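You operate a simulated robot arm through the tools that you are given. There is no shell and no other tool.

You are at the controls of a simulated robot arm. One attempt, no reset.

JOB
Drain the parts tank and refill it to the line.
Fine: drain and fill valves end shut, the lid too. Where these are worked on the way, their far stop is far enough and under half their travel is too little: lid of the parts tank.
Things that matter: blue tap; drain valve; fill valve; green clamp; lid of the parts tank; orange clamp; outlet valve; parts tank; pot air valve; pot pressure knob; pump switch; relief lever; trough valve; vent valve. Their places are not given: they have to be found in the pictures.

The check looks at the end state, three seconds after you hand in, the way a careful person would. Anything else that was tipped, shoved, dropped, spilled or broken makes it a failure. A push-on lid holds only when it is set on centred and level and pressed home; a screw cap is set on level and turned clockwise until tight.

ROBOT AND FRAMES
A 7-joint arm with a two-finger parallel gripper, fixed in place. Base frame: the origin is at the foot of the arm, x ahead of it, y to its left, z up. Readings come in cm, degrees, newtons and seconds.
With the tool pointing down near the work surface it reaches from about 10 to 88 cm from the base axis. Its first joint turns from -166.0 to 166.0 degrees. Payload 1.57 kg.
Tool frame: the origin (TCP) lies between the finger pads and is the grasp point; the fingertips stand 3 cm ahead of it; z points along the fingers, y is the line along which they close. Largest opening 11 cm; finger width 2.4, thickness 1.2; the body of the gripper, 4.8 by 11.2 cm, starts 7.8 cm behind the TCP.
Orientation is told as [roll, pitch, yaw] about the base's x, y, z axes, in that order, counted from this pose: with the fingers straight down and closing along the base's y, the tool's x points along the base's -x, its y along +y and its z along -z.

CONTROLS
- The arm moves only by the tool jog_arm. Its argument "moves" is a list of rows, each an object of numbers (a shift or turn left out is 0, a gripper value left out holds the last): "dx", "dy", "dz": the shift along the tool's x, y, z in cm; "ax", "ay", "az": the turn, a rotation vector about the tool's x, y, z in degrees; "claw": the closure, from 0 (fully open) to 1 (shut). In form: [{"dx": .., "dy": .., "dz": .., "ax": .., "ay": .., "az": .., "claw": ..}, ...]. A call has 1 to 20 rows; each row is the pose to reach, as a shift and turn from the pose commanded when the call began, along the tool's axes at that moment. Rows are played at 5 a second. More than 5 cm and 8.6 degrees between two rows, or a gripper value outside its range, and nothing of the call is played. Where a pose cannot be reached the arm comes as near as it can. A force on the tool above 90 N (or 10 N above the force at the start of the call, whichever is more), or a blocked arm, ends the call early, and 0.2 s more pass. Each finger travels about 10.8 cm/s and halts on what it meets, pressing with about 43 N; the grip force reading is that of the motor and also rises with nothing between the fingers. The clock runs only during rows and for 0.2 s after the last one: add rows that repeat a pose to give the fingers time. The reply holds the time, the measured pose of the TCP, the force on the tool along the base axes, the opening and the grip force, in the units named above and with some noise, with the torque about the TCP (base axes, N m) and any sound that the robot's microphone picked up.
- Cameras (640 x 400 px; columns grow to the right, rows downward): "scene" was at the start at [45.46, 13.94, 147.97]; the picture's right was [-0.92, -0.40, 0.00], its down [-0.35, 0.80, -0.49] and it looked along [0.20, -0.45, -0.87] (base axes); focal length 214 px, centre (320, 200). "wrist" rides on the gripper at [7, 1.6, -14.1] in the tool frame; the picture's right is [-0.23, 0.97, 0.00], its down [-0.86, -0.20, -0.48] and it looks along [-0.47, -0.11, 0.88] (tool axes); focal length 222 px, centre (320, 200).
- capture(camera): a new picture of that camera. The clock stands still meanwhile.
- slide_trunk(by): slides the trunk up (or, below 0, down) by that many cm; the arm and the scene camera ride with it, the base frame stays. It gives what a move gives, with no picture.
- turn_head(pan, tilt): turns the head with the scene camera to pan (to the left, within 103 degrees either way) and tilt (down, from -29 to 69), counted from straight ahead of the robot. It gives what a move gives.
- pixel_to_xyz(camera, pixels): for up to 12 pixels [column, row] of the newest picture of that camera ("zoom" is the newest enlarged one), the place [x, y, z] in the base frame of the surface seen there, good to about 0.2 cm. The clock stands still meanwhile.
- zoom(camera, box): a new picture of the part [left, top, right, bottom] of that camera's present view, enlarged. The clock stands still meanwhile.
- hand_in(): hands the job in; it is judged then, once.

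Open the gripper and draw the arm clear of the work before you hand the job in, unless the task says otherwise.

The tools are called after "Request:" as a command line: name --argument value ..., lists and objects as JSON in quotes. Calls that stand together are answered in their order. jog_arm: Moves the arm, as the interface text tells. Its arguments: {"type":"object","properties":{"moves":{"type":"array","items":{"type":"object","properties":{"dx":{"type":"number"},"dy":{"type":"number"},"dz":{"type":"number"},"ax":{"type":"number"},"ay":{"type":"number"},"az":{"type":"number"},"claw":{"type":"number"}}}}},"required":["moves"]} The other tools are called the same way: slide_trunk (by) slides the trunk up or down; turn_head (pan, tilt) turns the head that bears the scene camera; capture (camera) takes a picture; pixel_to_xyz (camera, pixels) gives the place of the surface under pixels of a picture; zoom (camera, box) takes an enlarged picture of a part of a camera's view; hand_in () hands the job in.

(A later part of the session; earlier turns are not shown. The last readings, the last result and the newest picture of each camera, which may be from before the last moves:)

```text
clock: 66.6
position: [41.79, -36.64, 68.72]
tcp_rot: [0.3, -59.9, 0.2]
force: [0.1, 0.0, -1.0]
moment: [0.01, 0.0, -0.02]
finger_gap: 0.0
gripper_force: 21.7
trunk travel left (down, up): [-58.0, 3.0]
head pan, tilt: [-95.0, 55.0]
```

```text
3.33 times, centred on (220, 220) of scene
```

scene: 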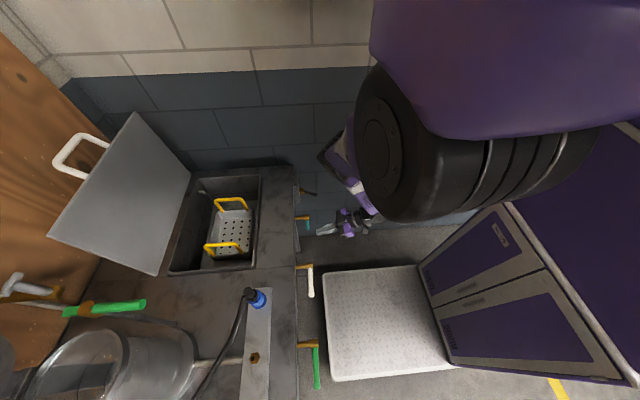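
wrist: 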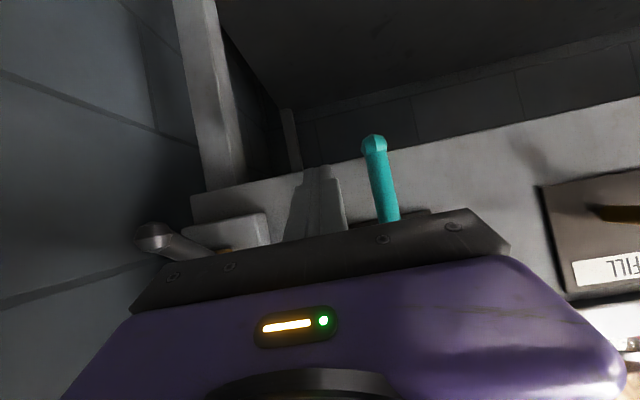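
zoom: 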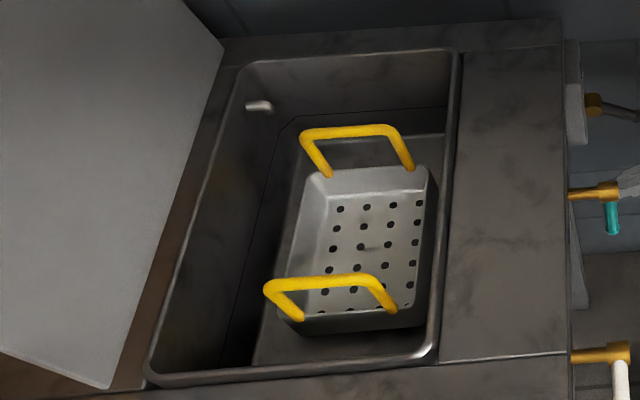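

Tank empty, peg at the −y side of the handle. After a short extra wait I sweep the DRAIN handle back up to horizontal (shut).

Request:
jog_arm --moves '[{"claw": 1}, {"claw": 1}, {"claw": 1}, {"claw": 1}, {"claw": 1}, {"dy": 2.8, "claw": 1}, {"dx": 0.17, "dy": 3.7, "dz": 0.1, "claw": 1}, {"dx": 0.3, "dy": 4.6, "dz": 0.18, "claw": 1}, {"dx": 0.26, "dy": 5.55, "dz": 0.15, "claw": 1}, {"dx": 0.17, "dy": 6.55, "dz": 0.1, "claw": 1}, {"dx": -0.13, "dy": 7.55, "dz": -0.08, "claw": 1}, {"dx": -0.43, "dy": 8.55, "dz": -0.25, "claw": 1}, {"dx": -1.0, "dy": 9.5, "dz": -0.58, "claw": 1}, {"dx": -1.56, "dy": 10.35, "dz": -0.9, "claw": 1}, {"dx": -2.34, "dy": 11.1, "dz": -1.35, "claw": 1}, {"dx": -3.12, "dy": 11.8, "dz": -1.8, "claw": 1}, {"dx": -4.11, "dy": 12.3, "dz": -2.38, "claw": 1}, {"dx": -5.07, "dy": 12.7, "dz": -2.93, "claw": 1}, {"dx": -5.54, "dy": 12.8, "dz": -3.2, "claw": 1}]'

Request:
capture --camera "wrist"

Request:
capture --camera "scene"

```text
clock: 70.6
position: [41.4, -23.6, 74.65]
tcp_rot: [0.4, -58.9, 0.3]
force: [-16.3, -8.4, -48.8]
moment: [0.25, 0.81, 0.14]
finger_gap: 0.0
gripper_force: 21.4
trunk travel left (down, up): [-58.0, 3.0]
head pan, tilt: [-95.0, 55.0]
```

```text
taken
```

wrist: 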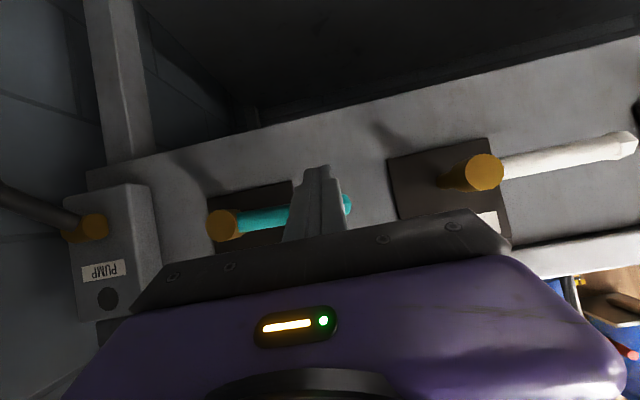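

```text
taken
```

scene: 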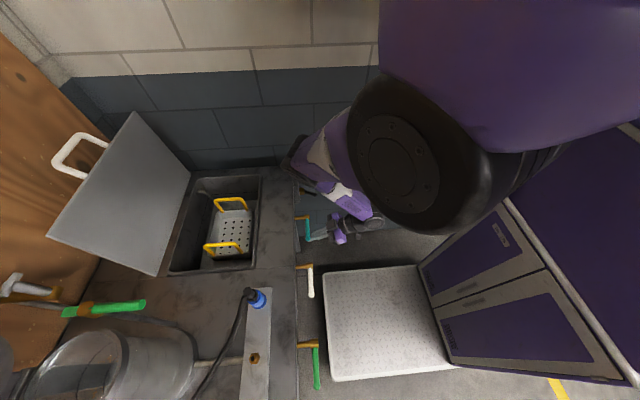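

Strong upward resistance (−49 N) and the horizontal handle confirm DRAIN is shut. I back the peg out and carry it over to above the FILL handle's end.

Request:
jog_arm --moves '[{"dx": 2.17, "dz": 1.25, "claw": 1}, {"dx": 4.67, "dz": -3.08, "claw": 1}, {"dx": 1.7, "dy": 1, "dz": -5.95, "claw": 1}, {"dx": -2.2, "dy": 3.5, "dz": -8.2, "claw": 1}, {"dx": -2.2, "dy": 8, "dz": -8.2, "claw": 1}, {"dx": -2.2, "dy": 12.5, "dz": -8.2, "claw": 1}, {"dx": -2.2, "dy": 17, "dz": -8.2, "claw": 1}, {"dx": -3.7, "dy": 18.8, "dz": -5.6, "claw": 1}, {"dx": -5.62, "dy": 18.8, "dz": -1.86, "claw": 1}]'

Request:
capture --camera "wrist"

Request:
capture --camera "scene"

```text
refused: row 4 steps farther than a row can; nothing moved
```

```text
taken
```

wrist: 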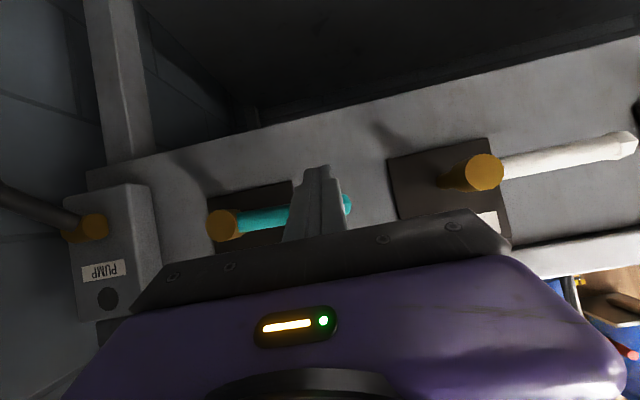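

```text
taken
```

scene: 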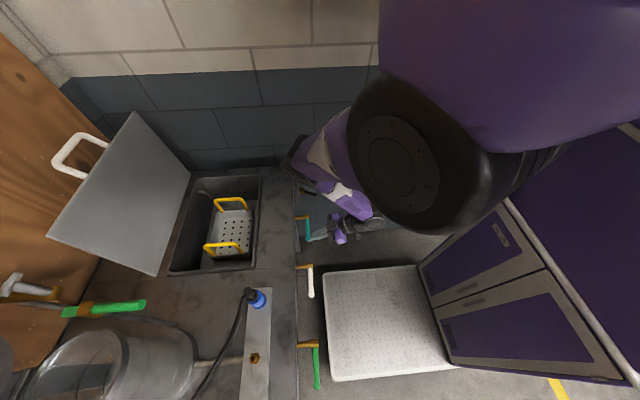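

Row 4 was slightly too long; I resend with shorter steps.

Request:
jog_arm --moves '[{"dx": 2.17, "dz": 1.25, "claw": 1}, {"dx": 4.67, "dz": -3.08, "claw": 1}, {"dx": 1.7, "dy": 1, "dz": -5.95, "claw": 1}, {"dx": -1.5, "dy": 2.5, "dz": -7.6, "claw": 1}, {"dx": -2.2, "dy": 7, "dz": -8.2, "claw": 1}, {"dx": -2.2, "dy": 11.5, "dz": -8.2, "claw": 1}, {"dx": -2.2, "dy": 16, "dz": -8.2, "claw": 1}, {"dx": -3.7, "dy": 18.8, "dz": -5.6, "claw": 1}, {"dx": -5.62, "dy": 18.8, "dz": -1.86, "claw": 1}]'

Request:
capture --camera "wrist"

Request:
capture --camera "scene"

```text
clock: 72.6
position: [34.34, -11.4, 81.33]
tcp_rot: [0.2, -59.9, 0.3]
force: [-0.3, -0.3, 0.4]
moment: [0.0, 0.0, 0.01]
finger_gap: 0.01
gripper_force: 21.1
out of reach, approached as far as the arm can: row 6, 7, 8, 9
trunk travel left (down, up): [-58.0, 3.0]
head pan, tilt: [-95.0, 55.0]
```

```text
taken
```

wrist: 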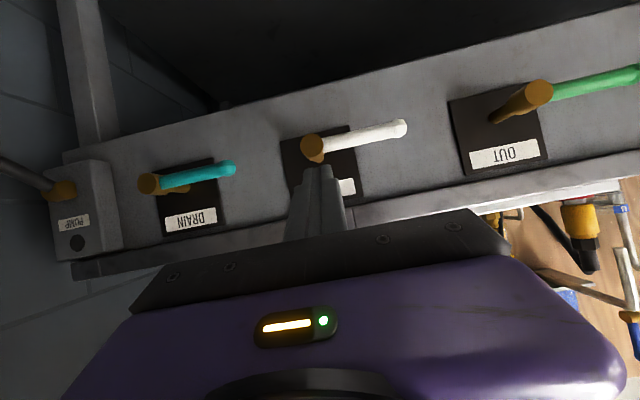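

```text
taken
```

scene: 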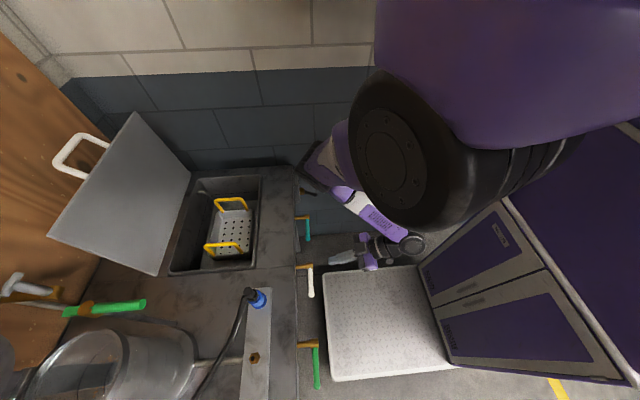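

The near side limits reach at y>−11 when so close in. I move forward first, then left, to above the FILL handle's end.

Request:
jog_arm --moves '[{"dx": -2.87, "dz": 2.96, "claw": 1}, {"dx": -3.87, "dy": 2, "dz": 4.7, "claw": 1}, {"dx": -4.3, "dy": 4.2, "dz": 6.2, "claw": 1}, {"dx": -4.2, "dy": 6.4, "dz": 7.27, "claw": 1}]'

Request:
capture --camera "wrist"

```text
clock: 73.6
position: [34.52, -11.91, 81.73]
tcp_rot: [0.1, -59.9, 0.4]
force: [-0.6, 0.7, -0.5]
moment: [0.0, 0.0, -0.01]
finger_gap: 0.0
gripper_force: 21.1
out of reach, approached as far as the arm can: row 1, 2, 3, 4
trunk travel left (down, up): [-58.0, 3.0]
head pan, tilt: [-95.0, 55.0]
```

```text
taken
```

wrist: 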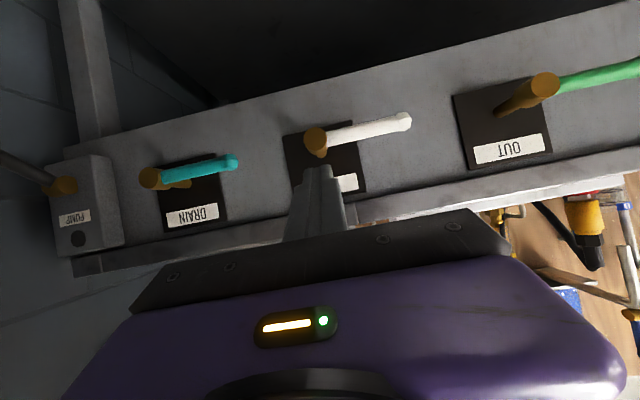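

A joint limit holds the straight-ahead orientation here. I let the tool yaw toward +y (up to 30°) so the wrist stays farther from the base while moving to the FILL handle.

Request:
jog_arm --moves '[{"dx": -1.37, "dy": -3, "dz": 0.37, "ax": -4.3, "az": -2.5, "claw": 1}, {"dx": -2.8, "dy": -3, "dz": 1.85, "ax": -8.7, "az": -5, "claw": 1}, {"dx": -3.8, "dy": -2, "dz": 3.58, "ax": -13, "az": -7.5, "claw": 1}, {"dx": -4.12, "dy": 0, "dz": 5.13, "ax": -17.3, "az": -10, "claw": 1}, {"dx": -4.18, "dy": 2.5, "dz": 6.25, "ax": -21.7, "az": -12.5, "claw": 1}, {"dx": -4, "dy": 5, "dz": 6.93, "ax": -26, "az": -15, "claw": 1}]'

Request:
capture --camera "wrist"

Request:
capture --camera "scene"

```text
clock: 75.0
position: [41.56, -9.99, 82.39]
tcp_rot: [0.2, -59.9, 30.3]
force: [0.4, -0.3, 0.1]
moment: [-0.01, 0.03, -0.01]
finger_gap: 0.0
gripper_force: 21.4
out of reach, approached as far as the arm can: row 5, 6
trunk travel left (down, up): [-58.0, 3.0]
head pan, tilt: [-95.0, 55.0]
```

```text
taken
```

wrist: 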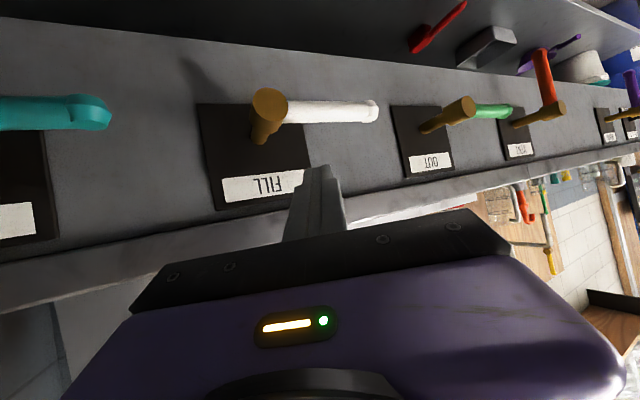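

```text
taken
```

scene: 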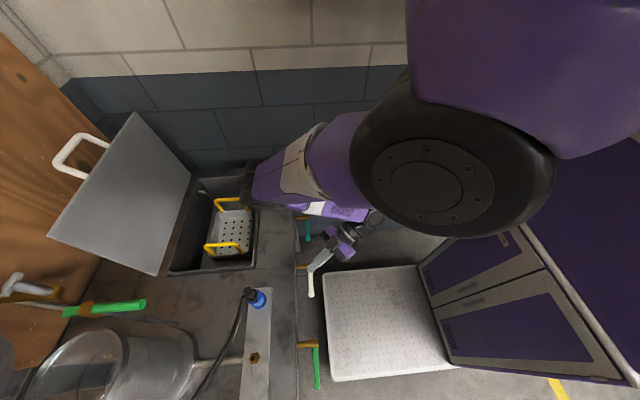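

Now at (41.6, −10, 82.4) with yaw 30°. I check the elbow height over the tank, then continue left with more yaw.

Request:
pixel_to_xyz --camera "scene" --pixels '[[255, 185], [248, 205], [270, 195], [300, 160], [300, 205], [330, 190], [400, 190]]'

Request:
jog_arm --moves '[{"dx": -0.4, "dy": 1.07, "dz": 0.7, "ax": -5.8, "az": -3.3, "claw": 1}, {"dx": -0.8, "dy": 2.14, "dz": 1.4, "ax": -11.5, "az": -6.7, "claw": 1}, {"dx": -1.22, "dy": 3.21, "dz": 2.11, "ax": -17.3, "az": -10, "claw": 1}]'

Request:
capture --camera "wrist"

Request:
capture --camera "scene"

```text
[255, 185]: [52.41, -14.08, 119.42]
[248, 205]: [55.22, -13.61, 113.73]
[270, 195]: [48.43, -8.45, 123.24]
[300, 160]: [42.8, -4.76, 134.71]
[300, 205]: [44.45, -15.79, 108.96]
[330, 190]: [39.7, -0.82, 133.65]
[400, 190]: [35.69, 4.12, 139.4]
```

```text
clock: 75.8
position: [41.93, -5.98, 82.39]
tcp_rot: [0.2, -59.9, 50.3]
force: [-0.1, -0.4, -0.3]
moment: [-0.01, -0.01, 0.0]
finger_gap: 0.0
gripper_force: 21.2
trunk travel left (down, up): [-58.0, 3.0]
head pan, tilt: [-95.0, 55.0]
```

```text
taken
```

wrist: 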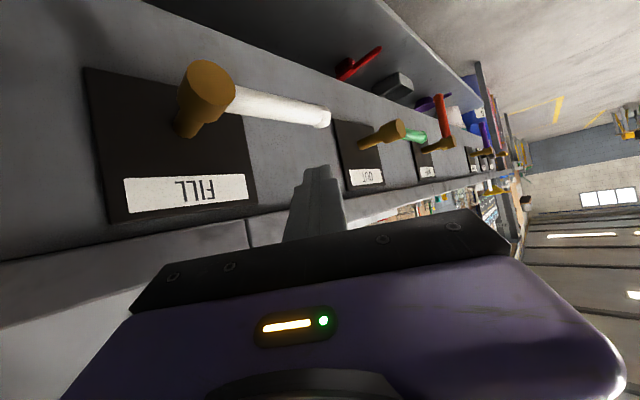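

```text
taken
```

scene: 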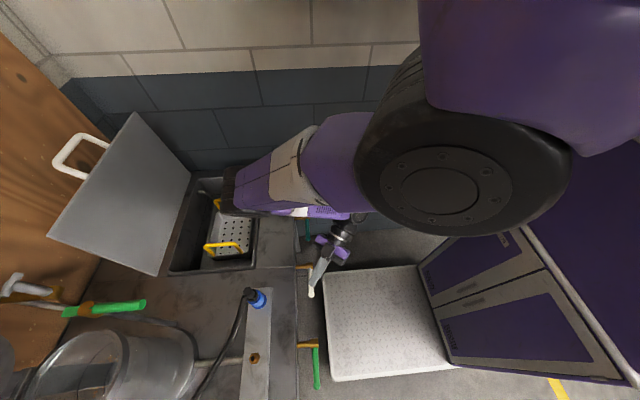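

Full reach again. I measure the FILL lever from this closer view and the fill line in the tank.

Request:
pixel_to_xyz --camera "wrist" --pixels '[[205, 75], [210, 95], [240, 100], [280, 108], [322, 117], [190, 110], [185, 190], [250, 230], [335, 190]]'

Request:
zoom --camera "scene" --box '[165, 170, 275, 280]'

```text
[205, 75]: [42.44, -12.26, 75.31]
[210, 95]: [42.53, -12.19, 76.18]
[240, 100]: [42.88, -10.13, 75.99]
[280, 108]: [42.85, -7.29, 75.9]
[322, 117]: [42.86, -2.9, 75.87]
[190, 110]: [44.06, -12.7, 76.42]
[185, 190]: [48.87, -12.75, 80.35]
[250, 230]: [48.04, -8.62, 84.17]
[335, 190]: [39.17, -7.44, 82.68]
```

```text
3.64 times, centred on (220, 225) of scene
```

zoom: 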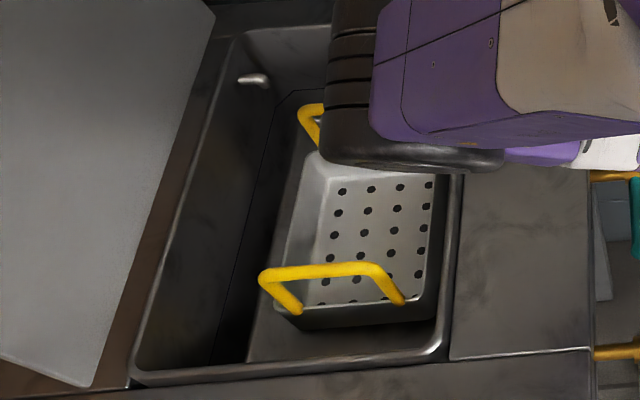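

FILL pivot ≈ (y −12.4, z 75.9), tip at y −2.5. I press the white handle down about 25–30° only, for a gentle flow, and look at the spout.

Request:
jog_arm --moves '[{"dx": 2.17, "dz": 1.25, "claw": 1}, {"dx": 3.9, "dz": 2.25, "claw": 1}, {"dx": 5.28, "dy": -0.13, "dz": 2.87, "claw": 1}, {"dx": 6.21, "dy": -0.26, "dz": 3.23, "claw": 1}]'

Request:
capture --camera "wrist"

Request:
zoom --camera "scene" --box '[165, 170, 275, 280]'

```text
clock: 76.8
position: [41.85, -6.55, 75.37]
tcp_rot: [0.3, -60.0, 50.3]
force: [-0.1, 0.0, -0.5]
moment: [0.03, 0.0, 0.0]
finger_gap: 0.03
gripper_force: 20.5
trunk travel left (down, up): [-58.0, 3.0]
head pan, tilt: [-95.0, 55.0]
```

```text
taken
```

wrist: 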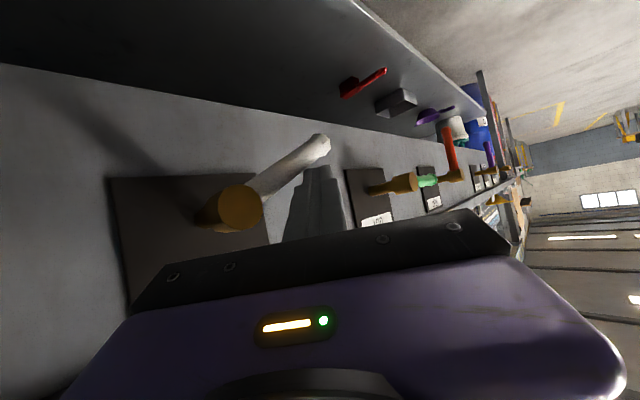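

```text
3.64 times, centred on (220, 225) of scene
```

zoom: 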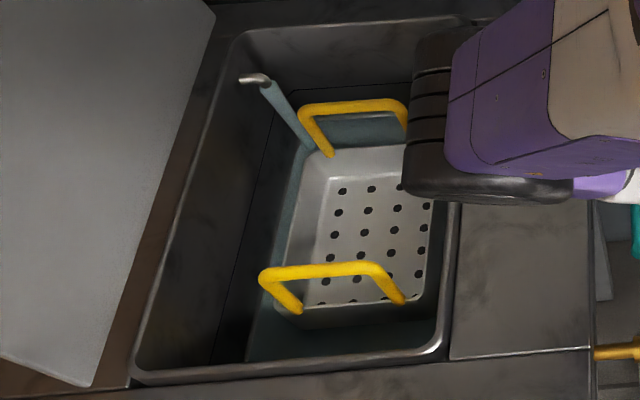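

Clear water pours from the spout (zoom ~ (285,115)) with the lever at ~30°. I bring the peg around to below the white handle, ready to shut it, while it fills.

Request:
jog_arm --moves '[{"dz": -3, "claw": 1}, {"dz": -6, "claw": 1}, {"dx": 2.5, "dy": 0.2, "dz": -4.3, "claw": 1}, {"dx": 4.93, "dy": 0.45, "dz": -2.54, "claw": 1}, {"dx": 4.93, "dy": 0.45, "dz": 0.5, "claw": 1}, {"dx": 4.93, "dy": 0.45, "dz": 3.3, "claw": 1}]'

Request:
zoom --camera "scene" --box '[165, 170, 275, 280]'

Request:
capture --camera "wrist"

```text
clock: 78.2
position: [41.7, -5.68, 69.54]
tcp_rot: [0.2, -60.0, 50.1]
force: [-0.1, -0.6, -0.5]
moment: [0.01, -0.01, 0.07]
finger_gap: 0.0
gripper_force: 20.6
trunk travel left (down, up): [-58.0, 3.0]
head pan, tilt: [-95.0, 55.0]
```

```text
3.64 times, centred on (220, 225) of scene
```

zoom: 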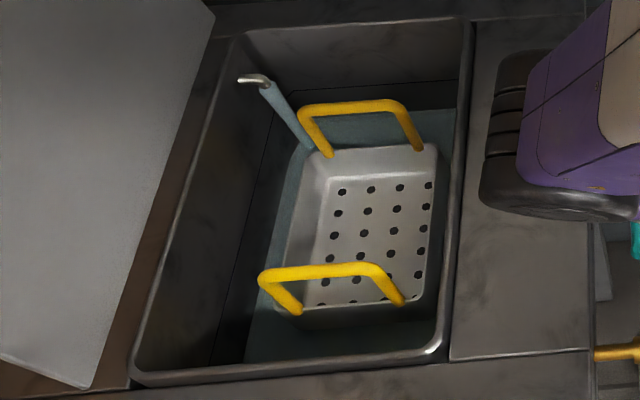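

```text
taken
```

wrist: 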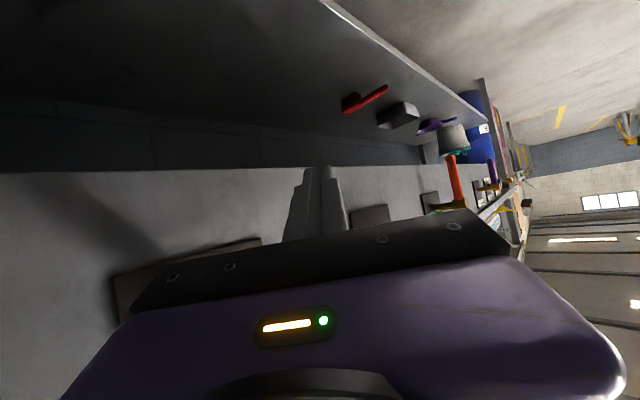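

Peg is below the handle now. I measure the current water level and the line height on the walls.

Request:
pixel_to_xyz --camera "zoom" --pixels '[[290, 345], [350, 345], [275, 250], [435, 125], [290, 200], [430, 82], [380, 88], [268, 130], [245, 220], [215, 330], [430, 95], [300, 95]]'

Request:
zoom --camera "scene" --box '[200, 175, 250, 215]'

Request:
pixel_to_xyz --camera "zoom" --pixels '[[200, 190], [300, 185], [400, 175], [500, 168], [500, 180], [500, 190], [400, 190], [400, 205], [300, 200], [300, 215], [450, 180], [450, 195]]'

```text
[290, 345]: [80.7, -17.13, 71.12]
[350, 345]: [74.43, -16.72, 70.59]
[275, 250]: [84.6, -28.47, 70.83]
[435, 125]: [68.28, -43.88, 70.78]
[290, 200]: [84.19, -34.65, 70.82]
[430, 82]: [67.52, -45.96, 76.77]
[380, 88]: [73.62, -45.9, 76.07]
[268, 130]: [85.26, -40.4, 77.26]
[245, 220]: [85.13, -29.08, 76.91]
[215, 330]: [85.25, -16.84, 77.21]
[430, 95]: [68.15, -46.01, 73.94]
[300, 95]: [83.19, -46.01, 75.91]
```

```text
10.00 times, centred on (225, 195) of scene
```

zoom: 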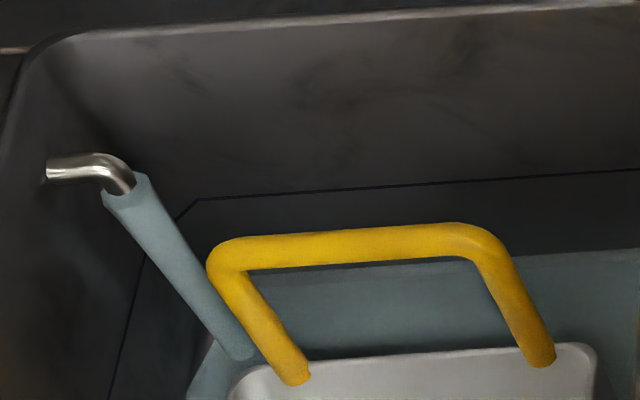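

```text
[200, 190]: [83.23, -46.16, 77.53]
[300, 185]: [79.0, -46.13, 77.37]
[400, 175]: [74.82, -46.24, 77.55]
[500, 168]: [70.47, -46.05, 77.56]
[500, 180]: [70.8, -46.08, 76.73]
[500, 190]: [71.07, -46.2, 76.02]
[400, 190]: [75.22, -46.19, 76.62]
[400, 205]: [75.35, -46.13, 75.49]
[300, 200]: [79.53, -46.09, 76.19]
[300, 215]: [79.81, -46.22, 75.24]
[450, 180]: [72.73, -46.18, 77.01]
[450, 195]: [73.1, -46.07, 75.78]
```

Line is at z≈76.85; the water has only risen to ~70.9, a slow, controllable rate. I hold still and let it fill.

Request:
jog_arm --moves '[{"claw": 1}, {"claw": 1}, {"claw": 1}, {"claw": 1}, {"claw": 1}, {"claw": 1}, {"claw": 1}, {"claw": 1}, {"claw": 1}, {"claw": 1}, {"claw": 1}, {"claw": 1}, {"claw": 1}, {"claw": 1}, {"claw": 1}, {"claw": 1}, {"claw": 1}, {"claw": 1}, {"claw": 1}, {"claw": 1}]'

Request:
zoom --camera "scene" --box '[165, 170, 275, 280]'

Request:
pixel_to_xyz --camera "zoom" --pixels '[[290, 345], [350, 345], [275, 250], [435, 125], [290, 200], [420, 335], [280, 180], [370, 110]]'

```text
clock: 82.4
position: [41.58, -5.74, 69.49]
tcp_rot: [0.1, -60.0, 50.3]
force: [0.3, 0.3, -1.1]
moment: [0.03, 0.0, 0.0]
finger_gap: 0.0
gripper_force: 21.2
trunk travel left (down, up): [-58.0, 3.0]
head pan, tilt: [-95.0, 55.0]
```

```text
3.64 times, centred on (220, 225) of scene
```

zoom: 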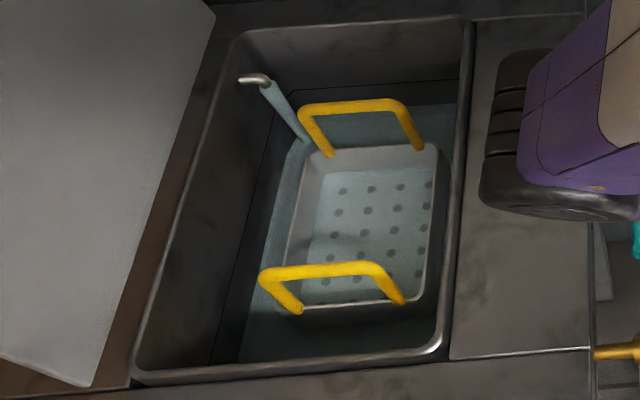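

```text
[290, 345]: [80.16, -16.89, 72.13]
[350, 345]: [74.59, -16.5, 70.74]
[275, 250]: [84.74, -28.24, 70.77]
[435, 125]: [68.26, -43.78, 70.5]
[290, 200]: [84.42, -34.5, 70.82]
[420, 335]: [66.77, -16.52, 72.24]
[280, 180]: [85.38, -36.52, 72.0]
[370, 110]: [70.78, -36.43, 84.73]
```

The water is clear so depth reads through to the floor; I judge by the waterline on the wall instead. I zoom there to get the rate.

Request:
zoom --camera "scene" --box '[200, 175, 250, 215]'

Request:
pixel_to_xyz --camera "zoom" --pixels '[[580, 240], [580, 230], [580, 220], [560, 235], [560, 225], [620, 225], [620, 215], [350, 255], [300, 265], [150, 300], [130, 340], [170, 300]]'

```text
10.00 times, centred on (225, 195) of scene
```

zoom: 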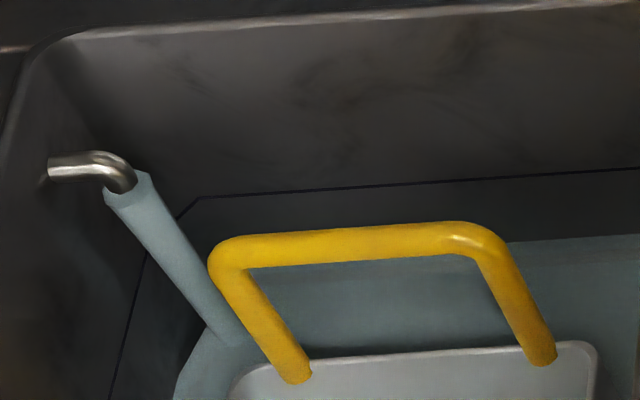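

```text
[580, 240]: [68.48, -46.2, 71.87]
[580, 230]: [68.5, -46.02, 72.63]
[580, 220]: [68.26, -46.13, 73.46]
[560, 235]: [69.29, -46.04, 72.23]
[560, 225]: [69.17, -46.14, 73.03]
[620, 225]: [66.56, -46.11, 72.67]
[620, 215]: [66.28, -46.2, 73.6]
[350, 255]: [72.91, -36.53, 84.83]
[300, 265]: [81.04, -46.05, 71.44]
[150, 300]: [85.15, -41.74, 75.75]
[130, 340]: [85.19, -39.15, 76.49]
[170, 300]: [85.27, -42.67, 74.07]
```

Waterline ≈72.0 at t=82.4 versus 71.0 at 78.2, so ~0.24 cm/s; about 20 s remain. I wait on.

Request:
jog_arm --moves '[{"claw": 1}, {"claw": 1}, {"claw": 1}, {"claw": 1}, {"claw": 1}, {"claw": 1}, {"claw": 1}, {"claw": 1}, {"claw": 1}, {"claw": 1}, {"claw": 1}, {"claw": 1}, {"claw": 1}, {"claw": 1}, {"claw": 1}, {"claw": 1}, {"claw": 1}, {"claw": 1}, {"claw": 1}, {"claw": 1}]'

Request:
jog_arm --moves '[{"claw": 1}, {"claw": 1}, {"claw": 1}, {"claw": 1}, {"claw": 1}, {"claw": 1}, {"claw": 1}, {"claw": 1}, {"claw": 1}, {"claw": 1}, {"claw": 1}, {"claw": 1}, {"claw": 1}, {"claw": 1}, {"claw": 1}, {"claw": 1}, {"claw": 1}, {"claw": 1}, {"claw": 1}, {"claw": 1}]'

Request:
zoom --camera "scene" --box '[200, 175, 250, 215]'

Request:
pixel_to_xyz --camera "zoom" --pixels '[[580, 230], [580, 220], [580, 210], [580, 200], [580, 190], [580, 180], [520, 225], [520, 210], [520, 200]]'

```text
clock: 86.6
position: [41.67, -5.7, 69.45]
tcp_rot: [0.1, -60.0, 50.3]
force: [-0.1, 1.1, 0.0]
moment: [0.0, -0.01, -0.02]
finger_gap: 0.01
gripper_force: 21.9
trunk travel left (down, up): [-58.0, 3.0]
head pan, tilt: [-95.0, 55.0]
```

```text
clock: 90.8
position: [41.64, -5.75, 69.61]
tcp_rot: [0.2, -60.0, 50.4]
force: [-0.6, 0.0, -0.1]
moment: [-0.04, 0.0, -0.01]
finger_gap: 0.03
gripper_force: 21.7
trunk travel left (down, up): [-58.0, 3.0]
head pan, tilt: [-95.0, 55.0]
```

```text
10.00 times, centred on (225, 195) of scene
```

zoom: 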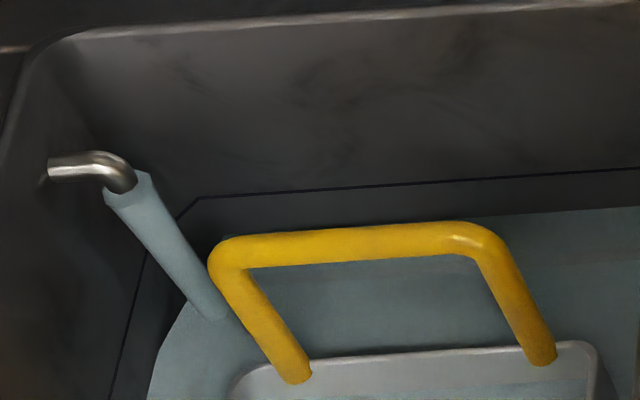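

```text
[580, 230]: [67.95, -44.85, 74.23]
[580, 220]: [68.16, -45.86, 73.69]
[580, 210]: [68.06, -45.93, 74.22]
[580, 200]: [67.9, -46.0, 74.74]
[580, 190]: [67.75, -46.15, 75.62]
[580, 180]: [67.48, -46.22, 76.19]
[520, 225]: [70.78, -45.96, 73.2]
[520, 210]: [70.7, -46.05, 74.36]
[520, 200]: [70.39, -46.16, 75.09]
```

Waterline row 211 against line row ~171 in the same zoom, rising 3.2 rows/s, so ~12 s to go. I wait another 8.4 s.

Request:
jog_arm --moves '[{"claw": 1}, {"claw": 1}, {"claw": 1}, {"claw": 1}, {"claw": 1}, {"claw": 1}, {"claw": 1}, {"claw": 1}, {"claw": 1}, {"claw": 1}, {"claw": 1}, {"claw": 1}, {"claw": 1}, {"claw": 1}, {"claw": 1}, {"claw": 1}, {"claw": 1}, {"claw": 1}, {"claw": 1}, {"claw": 1}]'

Request:
jog_arm --moves '[{"claw": 1}, {"claw": 1}, {"claw": 1}, {"claw": 1}, {"claw": 1}, {"claw": 1}, {"claw": 1}, {"claw": 1}, {"claw": 1}, {"claw": 1}, {"claw": 1}, {"claw": 1}, {"claw": 1}, {"claw": 1}, {"claw": 1}, {"claw": 1}, {"claw": 1}, {"claw": 1}]'

Request:
zoom --camera "scene" --box '[200, 175, 250, 215]'

```text
clock: 95.0
position: [41.66, -5.76, 69.51]
tcp_rot: [0.2, -60.0, 50.3]
force: [0.3, -0.7, 0.4]
moment: [0.02, 0.0, 0.0]
finger_gap: 0.0
gripper_force: 21.4
trunk travel left (down, up): [-58.0, 3.0]
head pan, tilt: [-95.0, 55.0]
```

```text
clock: 98.8
position: [41.66, -5.74, 69.45]
tcp_rot: [0.2, -60.0, 50.3]
force: [0.6, 0.8, -0.1]
moment: [-0.04, -0.03, -0.04]
finger_gap: 0.0
gripper_force: 21.2
trunk travel left (down, up): [-58.0, 3.0]
head pan, tilt: [-95.0, 55.0]
```

```text
10.00 times, centred on (225, 195) of scene
```

zoom: 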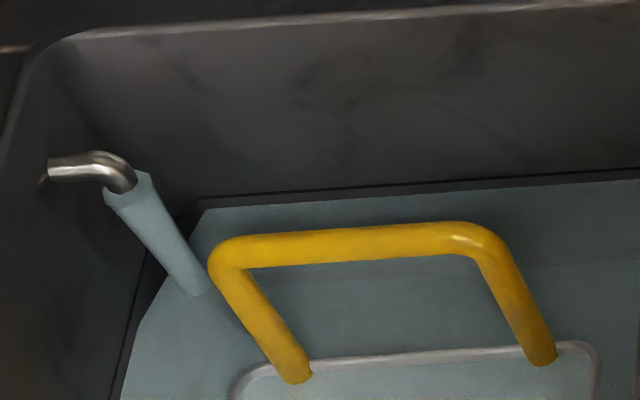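

Waterline row 182, line row 171, rising ~3.6 rows/s: about 3 s left. I wait 2 s more and then push the FILL handle up to shut in one go.

Request:
jog_arm --moves '[{"claw": 1}, {"claw": 1}, {"claw": 1}, {"claw": 1}, {"claw": 1}, {"claw": 1}, {"claw": 1}, {"claw": 1}, {"claw": 1}, {"claw": 1}, {"dx": -1.04, "dz": -0.6, "claw": 1}, {"dx": -1.9, "dz": -1.1, "claw": 1}, {"dx": -2.68, "dz": -1.55, "claw": 1}, {"dx": -3.38, "dz": -1.95, "claw": 1}, {"dx": -3.98, "dz": -2.3, "claw": 1}, {"dx": -4.42, "dz": -2.55, "claw": 1}]'

Request:
zoom --camera "scene" --box '[200, 175, 250, 215]'

Request:
capture --camera "wrist"

```text
clock: 102.2
position: [41.59, -5.65, 74.42]
tcp_rot: [0.5, -59.6, 50.1]
force: [-11.4, 1.9, -33.7]
moment: [-0.07, 0.46, 0.03]
finger_gap: 0.01
gripper_force: 21.2
trunk travel left (down, up): [-58.0, 3.0]
head pan, tilt: [-95.0, 55.0]
```

```text
10.00 times, centred on (225, 195) of scene
```

zoom: 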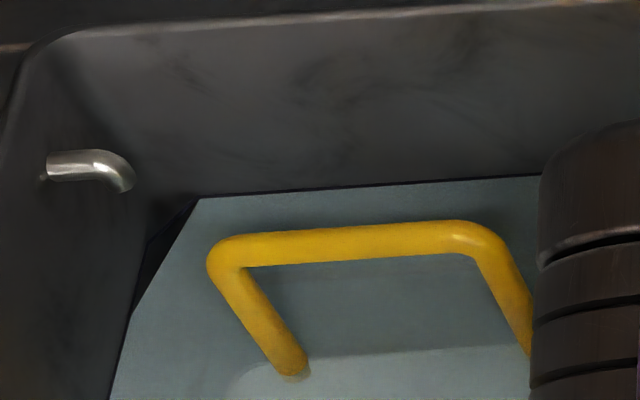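

```text
taken
```

wrist: 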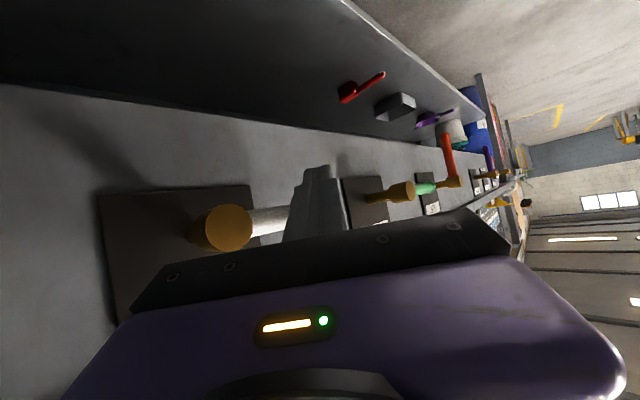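

The stream has stopped, the water meets the line, and −34 N shows FILL at its shut stop. I back the peg off downward, withdraw and rise.

Request:
jog_arm --moves '[{"dx": 1.73, "dz": 1.0, "claw": 1}, {"dx": 1.73, "dz": -2, "claw": 1}, {"dx": 1.73, "dz": -5, "claw": 1}, {"dx": -1.73, "dz": -7, "claw": 1}, {"dx": -5.2, "dz": -9, "claw": 1}, {"dx": -8.66, "dz": -11, "claw": 1}, {"dx": -12.1, "dz": -13, "claw": 1}, {"dx": -15.6, "dz": -15, "claw": 1}]'

Request:
capture --camera "scene"

Request:
capture --camera "wrist"

```text
clock: 104.0
position: [38.47, -9.78, 95.81]
tcp_rot: [0.2, -60.0, 50.4]
force: [0.9, -0.5, -0.3]
moment: [-0.02, -0.05, -0.01]
finger_gap: 0.0
gripper_force: 21.5
trunk travel left (down, up): [-58.0, 3.0]
head pan, tilt: [-95.0, 55.0]
```

```text
taken
```

scene: 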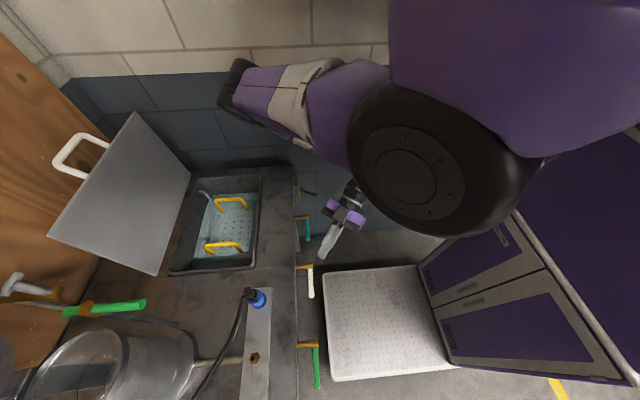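

```text
taken
```

wrist: 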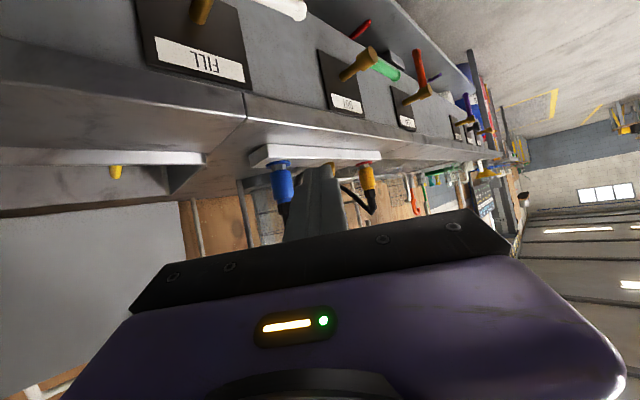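

A bright streak shows by the spout at scene (208,200); I zoom to check whether the fill is really shut and the level steady.

Request:
zoom --camera "scene" --box '[165, 170, 275, 280]'

Request:
zoom --camera "scene" --box '[200, 175, 250, 215]'

Request:
zoom --camera "scene" --box '[270, 190, 350, 310]'

```text
3.64 times, centred on (220, 225) of scene
```

zoom: 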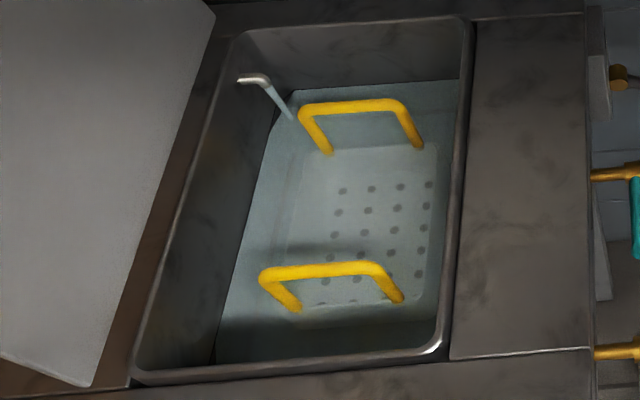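

```text
10.00 times, centred on (225, 195) of scene
```

zoom: 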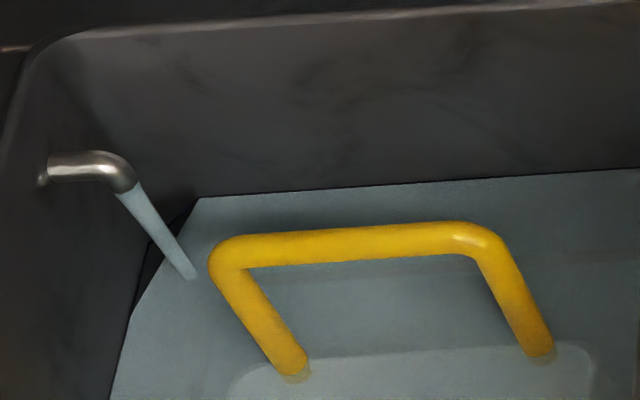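

```text
3.33 times, centred on (310, 250) of scene
```

zoom: 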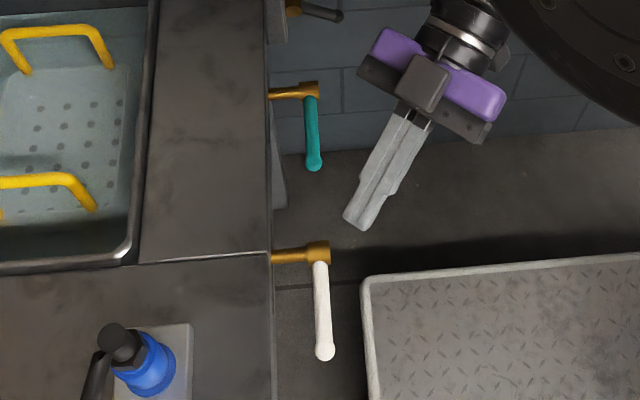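

A thin stream is running: the FILL handle slipped slightly open on release. The clock is stopped while I look, so I measure both handles' tips first.

Request:
pixel_to_xyz --camera "zoom" --pixels '[[312, 105], [314, 130], [315, 162], [319, 270], [321, 300], [323, 330], [325, 352]]'

Request:
zoom --camera "wrist" --box '[120, 0, 340, 140]'

```text
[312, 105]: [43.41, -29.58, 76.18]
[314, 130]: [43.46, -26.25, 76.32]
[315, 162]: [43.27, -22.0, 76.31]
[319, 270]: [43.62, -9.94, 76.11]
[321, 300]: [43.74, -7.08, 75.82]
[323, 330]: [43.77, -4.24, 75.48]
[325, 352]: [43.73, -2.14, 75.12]
```

```text
2.86 times, centred on (230, 70) of wrist
```

zoom: 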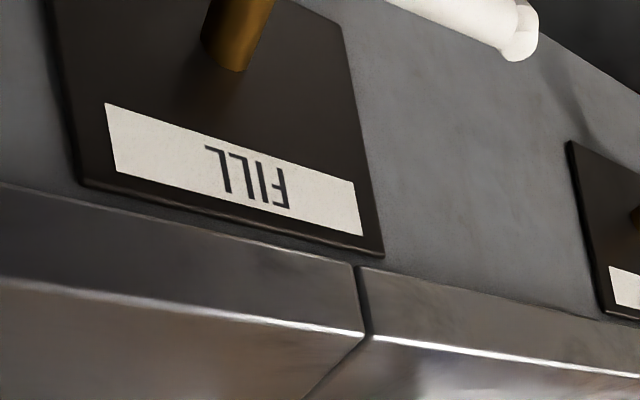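

DRAIN is flat (shut); FILL sags ~7°. I return under the white handle quickly and press it back up to shut.

Request:
jog_arm --moves '[{"dx": 4.33, "dz": 2.5, "claw": 1}, {"dx": 8.66, "dz": 5, "claw": 1}, {"dx": 12.99, "dz": 7.5, "claw": 1}, {"dx": 17.15, "dz": 9.9, "claw": 1}, {"dx": 18.19, "dz": 13, "claw": 1}, {"dx": 18.19, "dz": 16.5, "claw": 1}, {"dx": 16.89, "dz": 15.75, "claw": 1}, {"dx": 16.19, "dz": 15.35, "claw": 1}, {"dx": 15.93, "dz": 15.2, "claw": 1}, {"dx": 15.76, "dz": 15.1, "claw": 1}]'

Request:
zoom --camera "scene" --box '[200, 175, 250, 215]'

Request:
capture --camera "wrist"

```text
clock: 106.2
position: [41.61, -5.74, 74.42]
tcp_rot: [0.6, -59.7, 50.1]
force: [-16.3, 3.8, -25.4]
moment: [-0.08, 0.24, 0.07]
finger_gap: 0.01
gripper_force: 21.1
trunk travel left (down, up): [-58.0, 3.0]
head pan, tilt: [-95.0, 55.0]
```

```text
10.00 times, centred on (225, 195) of scene
```

zoom: 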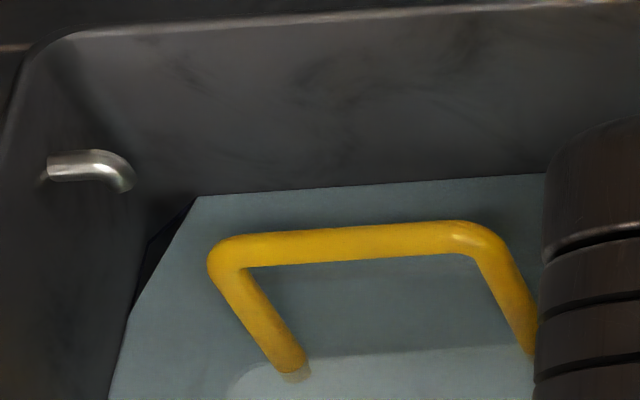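

```text
taken
```

wrist: 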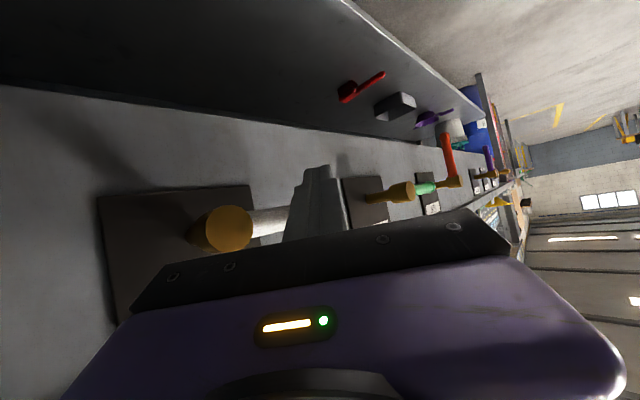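

Shut again and the level sits right on the line. This time I release slowly, lowering the peg in small steps, and check before withdrawing.

Request:
jog_arm --moves '[{"dx": 0.17, "dz": 0.1, "claw": 1}, {"dx": 0.35, "dz": 0.2, "claw": 1}, {"dx": 0.52, "dz": 0.3, "claw": 1}, {"dx": 0.7, "dz": 0.4, "claw": 1}, {"dx": 0.87, "dz": 0.5, "claw": 1}]'

Request:
zoom --camera "scene" --box '[200, 175, 250, 215]'

Request:
capture --camera "wrist"

```text
clock: 107.4
position: [41.75, -5.79, 73.34]
tcp_rot: [0.3, -59.9, 50.1]
force: [-35.9, -11.0, 3.6]
moment: [0.02, -0.46, -0.42]
finger_gap: 0.0
gripper_force: 20.8
trunk travel left (down, up): [-58.0, 3.0]
head pan, tilt: [-95.0, 55.0]
```

```text
10.00 times, centred on (225, 195) of scene
```

zoom: 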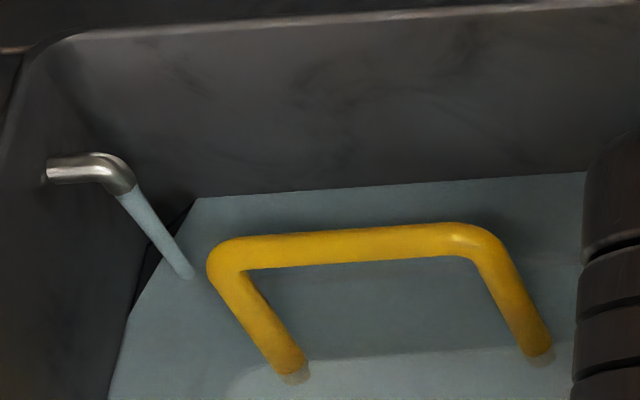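

```text
taken
```

wrist: 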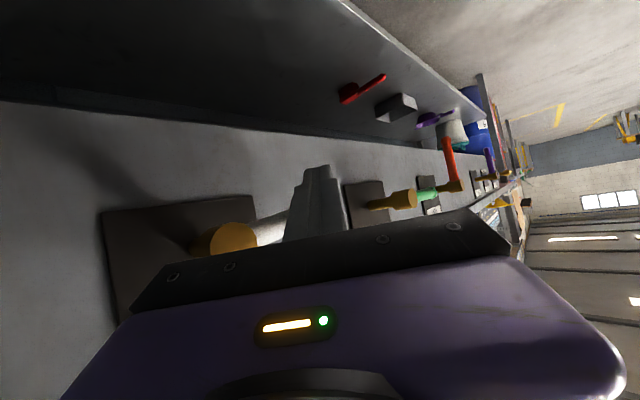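

The side of the yawed finger is wedged against the rod (−36 N in x) and drags it down when lowered. I push it shut again and this time withdraw backward (−x, then along the finger axis) without lowering.

Request:
jog_arm --moves '[{"dx": -0.52, "dz": -0.3, "claw": 1}, {"dx": -1.04, "dz": -0.6, "claw": 1}, {"dx": -0.8, "dy": 0.54, "dz": -0.99, "claw": 1}, {"dx": -0.5, "dy": 1.15, "dz": -1.45, "claw": 1}, {"dx": -0.5, "dy": 1.15, "dz": -4.4, "claw": 1}, {"dx": -0.5, "dy": 1.15, "dz": -7.4, "claw": 1}]'

Request:
zoom --camera "scene" --box '[200, 175, 250, 215]'

Request:
capture --camera "wrist"

```text
clock: 108.8
position: [37.15, -10.01, 77.51]
tcp_rot: [0.0, -60.0, 50.4]
force: [-1.2, -0.1, -0.5]
moment: [-0.01, -0.03, 0.01]
finger_gap: 0.0
gripper_force: 21.5
trunk travel left (down, up): [-58.0, 3.0]
head pan, tilt: [-95.0, 55.0]
```

```text
10.00 times, centred on (225, 195) of scene
```

zoom: 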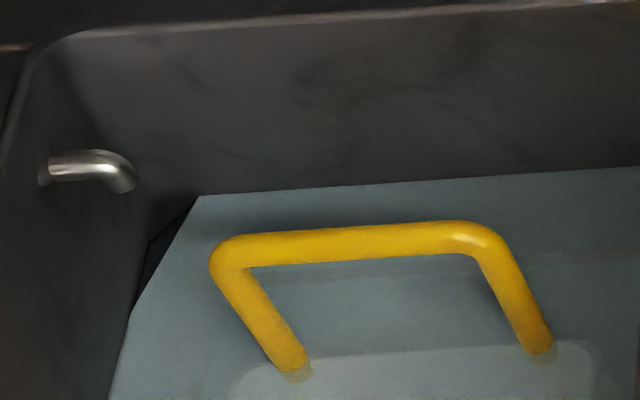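

```text
taken
```

wrist: 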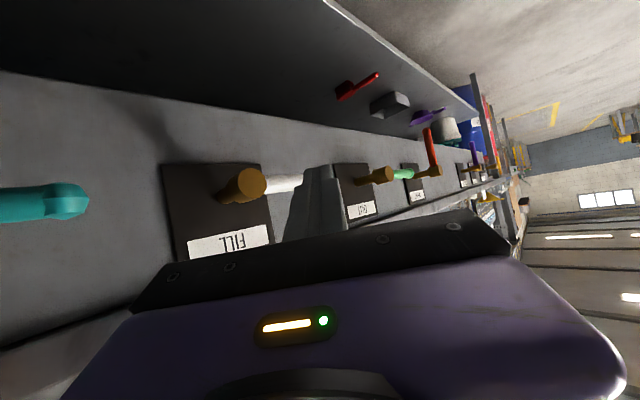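

The spout is dry and the level lies on the line. I verify the FILL and DRAIN handle angles.

Request:
zoom --camera "scene" --box '[270, 190, 350, 310]'

Request:
pixel_to_xyz --camera "zoom" --pixels '[[312, 105], [314, 130], [315, 162], [319, 270], [321, 300], [323, 330], [325, 352]]'

```text
3.33 times, centred on (310, 250) of scene
```

zoom: 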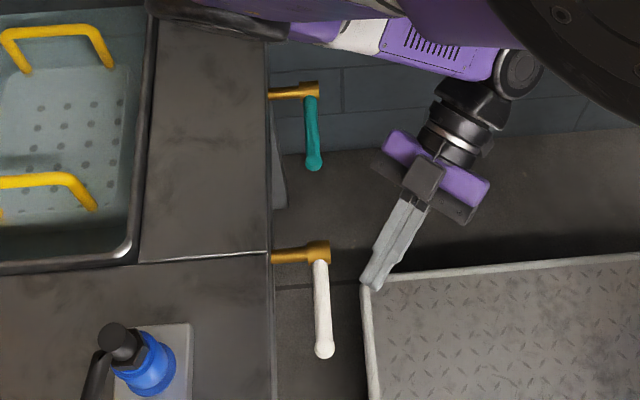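

```text
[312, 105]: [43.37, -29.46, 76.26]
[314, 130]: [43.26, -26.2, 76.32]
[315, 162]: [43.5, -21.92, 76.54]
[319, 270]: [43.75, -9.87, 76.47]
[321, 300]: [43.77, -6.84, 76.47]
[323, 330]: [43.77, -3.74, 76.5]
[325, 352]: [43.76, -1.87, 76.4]
```

Both handles read level (z≈76.4 along their length), so both valves are shut. Now I rise clear and turn the tool back to yaw 0 on the way to closing the lid.

Request:
jog_arm --moves '[{"dx": -3.51, "dy": -0.64, "dz": -2.91, "claw": 1}, {"dx": -7.03, "dy": -1.29, "dz": -5.83, "ax": 6.2, "az": 3.6, "claw": 1}, {"dx": -9.73, "dy": -2.57, "dz": -9.15, "ax": 12.4, "az": 7.1, "claw": 1}, {"dx": -12.06, "dy": -4.18, "dz": -12.71, "ax": 18.6, "az": 10.7, "claw": 1}, {"dx": -14.19, "dy": -6.55, "dz": -15.41, "ax": 24.7, "az": 14.3, "claw": 1}, {"dx": -16.35, "dy": -8.6, "dz": -17.68, "ax": 30.9, "az": 17.9, "claw": 1}, {"dx": -18.5, "dy": -10.66, "dz": -19.95, "ax": 37.1, "az": 21.4, "claw": 1}, {"dx": -20.3, "dy": -11.95, "dz": -22.78, "ax": 43.3, "az": 25, "claw": 1}]'

Request:
capture --camera "scene"

```text
clock: 110.6
position: [39.39, -24.98, 106.48]
tcp_rot: [0.2, -59.9, 0.2]
force: [0.0, 0.8, 0.0]
moment: [0.01, 0.05, 0.0]
finger_gap: 0.01
gripper_force: 21.1
trunk travel left (down, up): [-58.0, 3.0]
head pan, tilt: [-95.0, 55.0]
```

```text
taken
```

scene: 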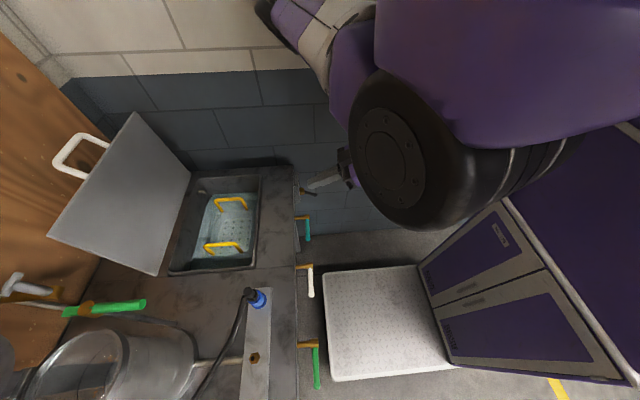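

Next I lift and level the tool over to (55, −27, 128), above the bench.

Request:
jog_arm --moves '[{"dx": -3.4, "dy": -0.25, "dz": 0.36, "ay": 7.5, "claw": 1}, {"dx": -6.8, "dy": -0.5, "dz": 0.72, "ay": 15, "claw": 1}, {"dx": -10.1, "dy": -0.75, "dz": 1.07, "ay": 22.5, "claw": 1}, {"dx": -13.5, "dy": -1, "dz": 1.43, "ay": 30, "claw": 1}, {"dx": -16.9, "dy": -1.25, "dz": 1.79, "ay": 37.5, "claw": 1}, {"dx": -20.3, "dy": -1.5, "dz": 2.15, "ay": 45, "claw": 1}, {"dx": -23.7, "dy": -1.75, "dz": 2.5, "ay": 52.5, "claw": 1}, {"dx": -27.05, "dy": -2, "dz": 2.86, "ay": 60, "claw": 1}]'

Request:
capture --camera "scene"

```text
clock: 112.4
position: [56.25, -26.47, 128.18]
tcp_rot: [0.0, 0.2, 0.4]
force: [0.2, -0.2, 0.6]
moment: [-0.02, -0.03, -0.04]
finger_gap: 0.0
gripper_force: 21.7
out of reach, approached as far as the arm can: row 3, 4
trunk travel left (down, up): [-58.0, 3.0]
head pan, tilt: [-95.0, 55.0]
```

```text
taken
```

scene: 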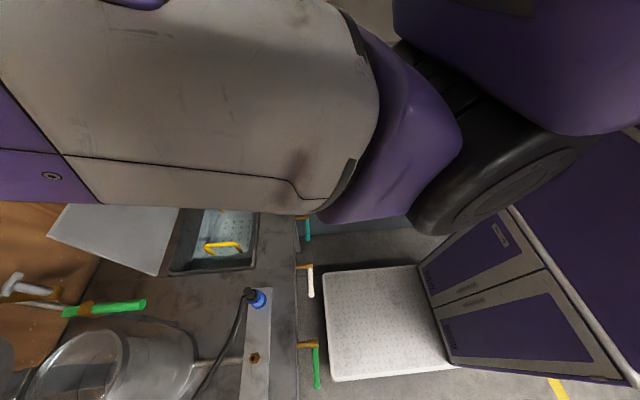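

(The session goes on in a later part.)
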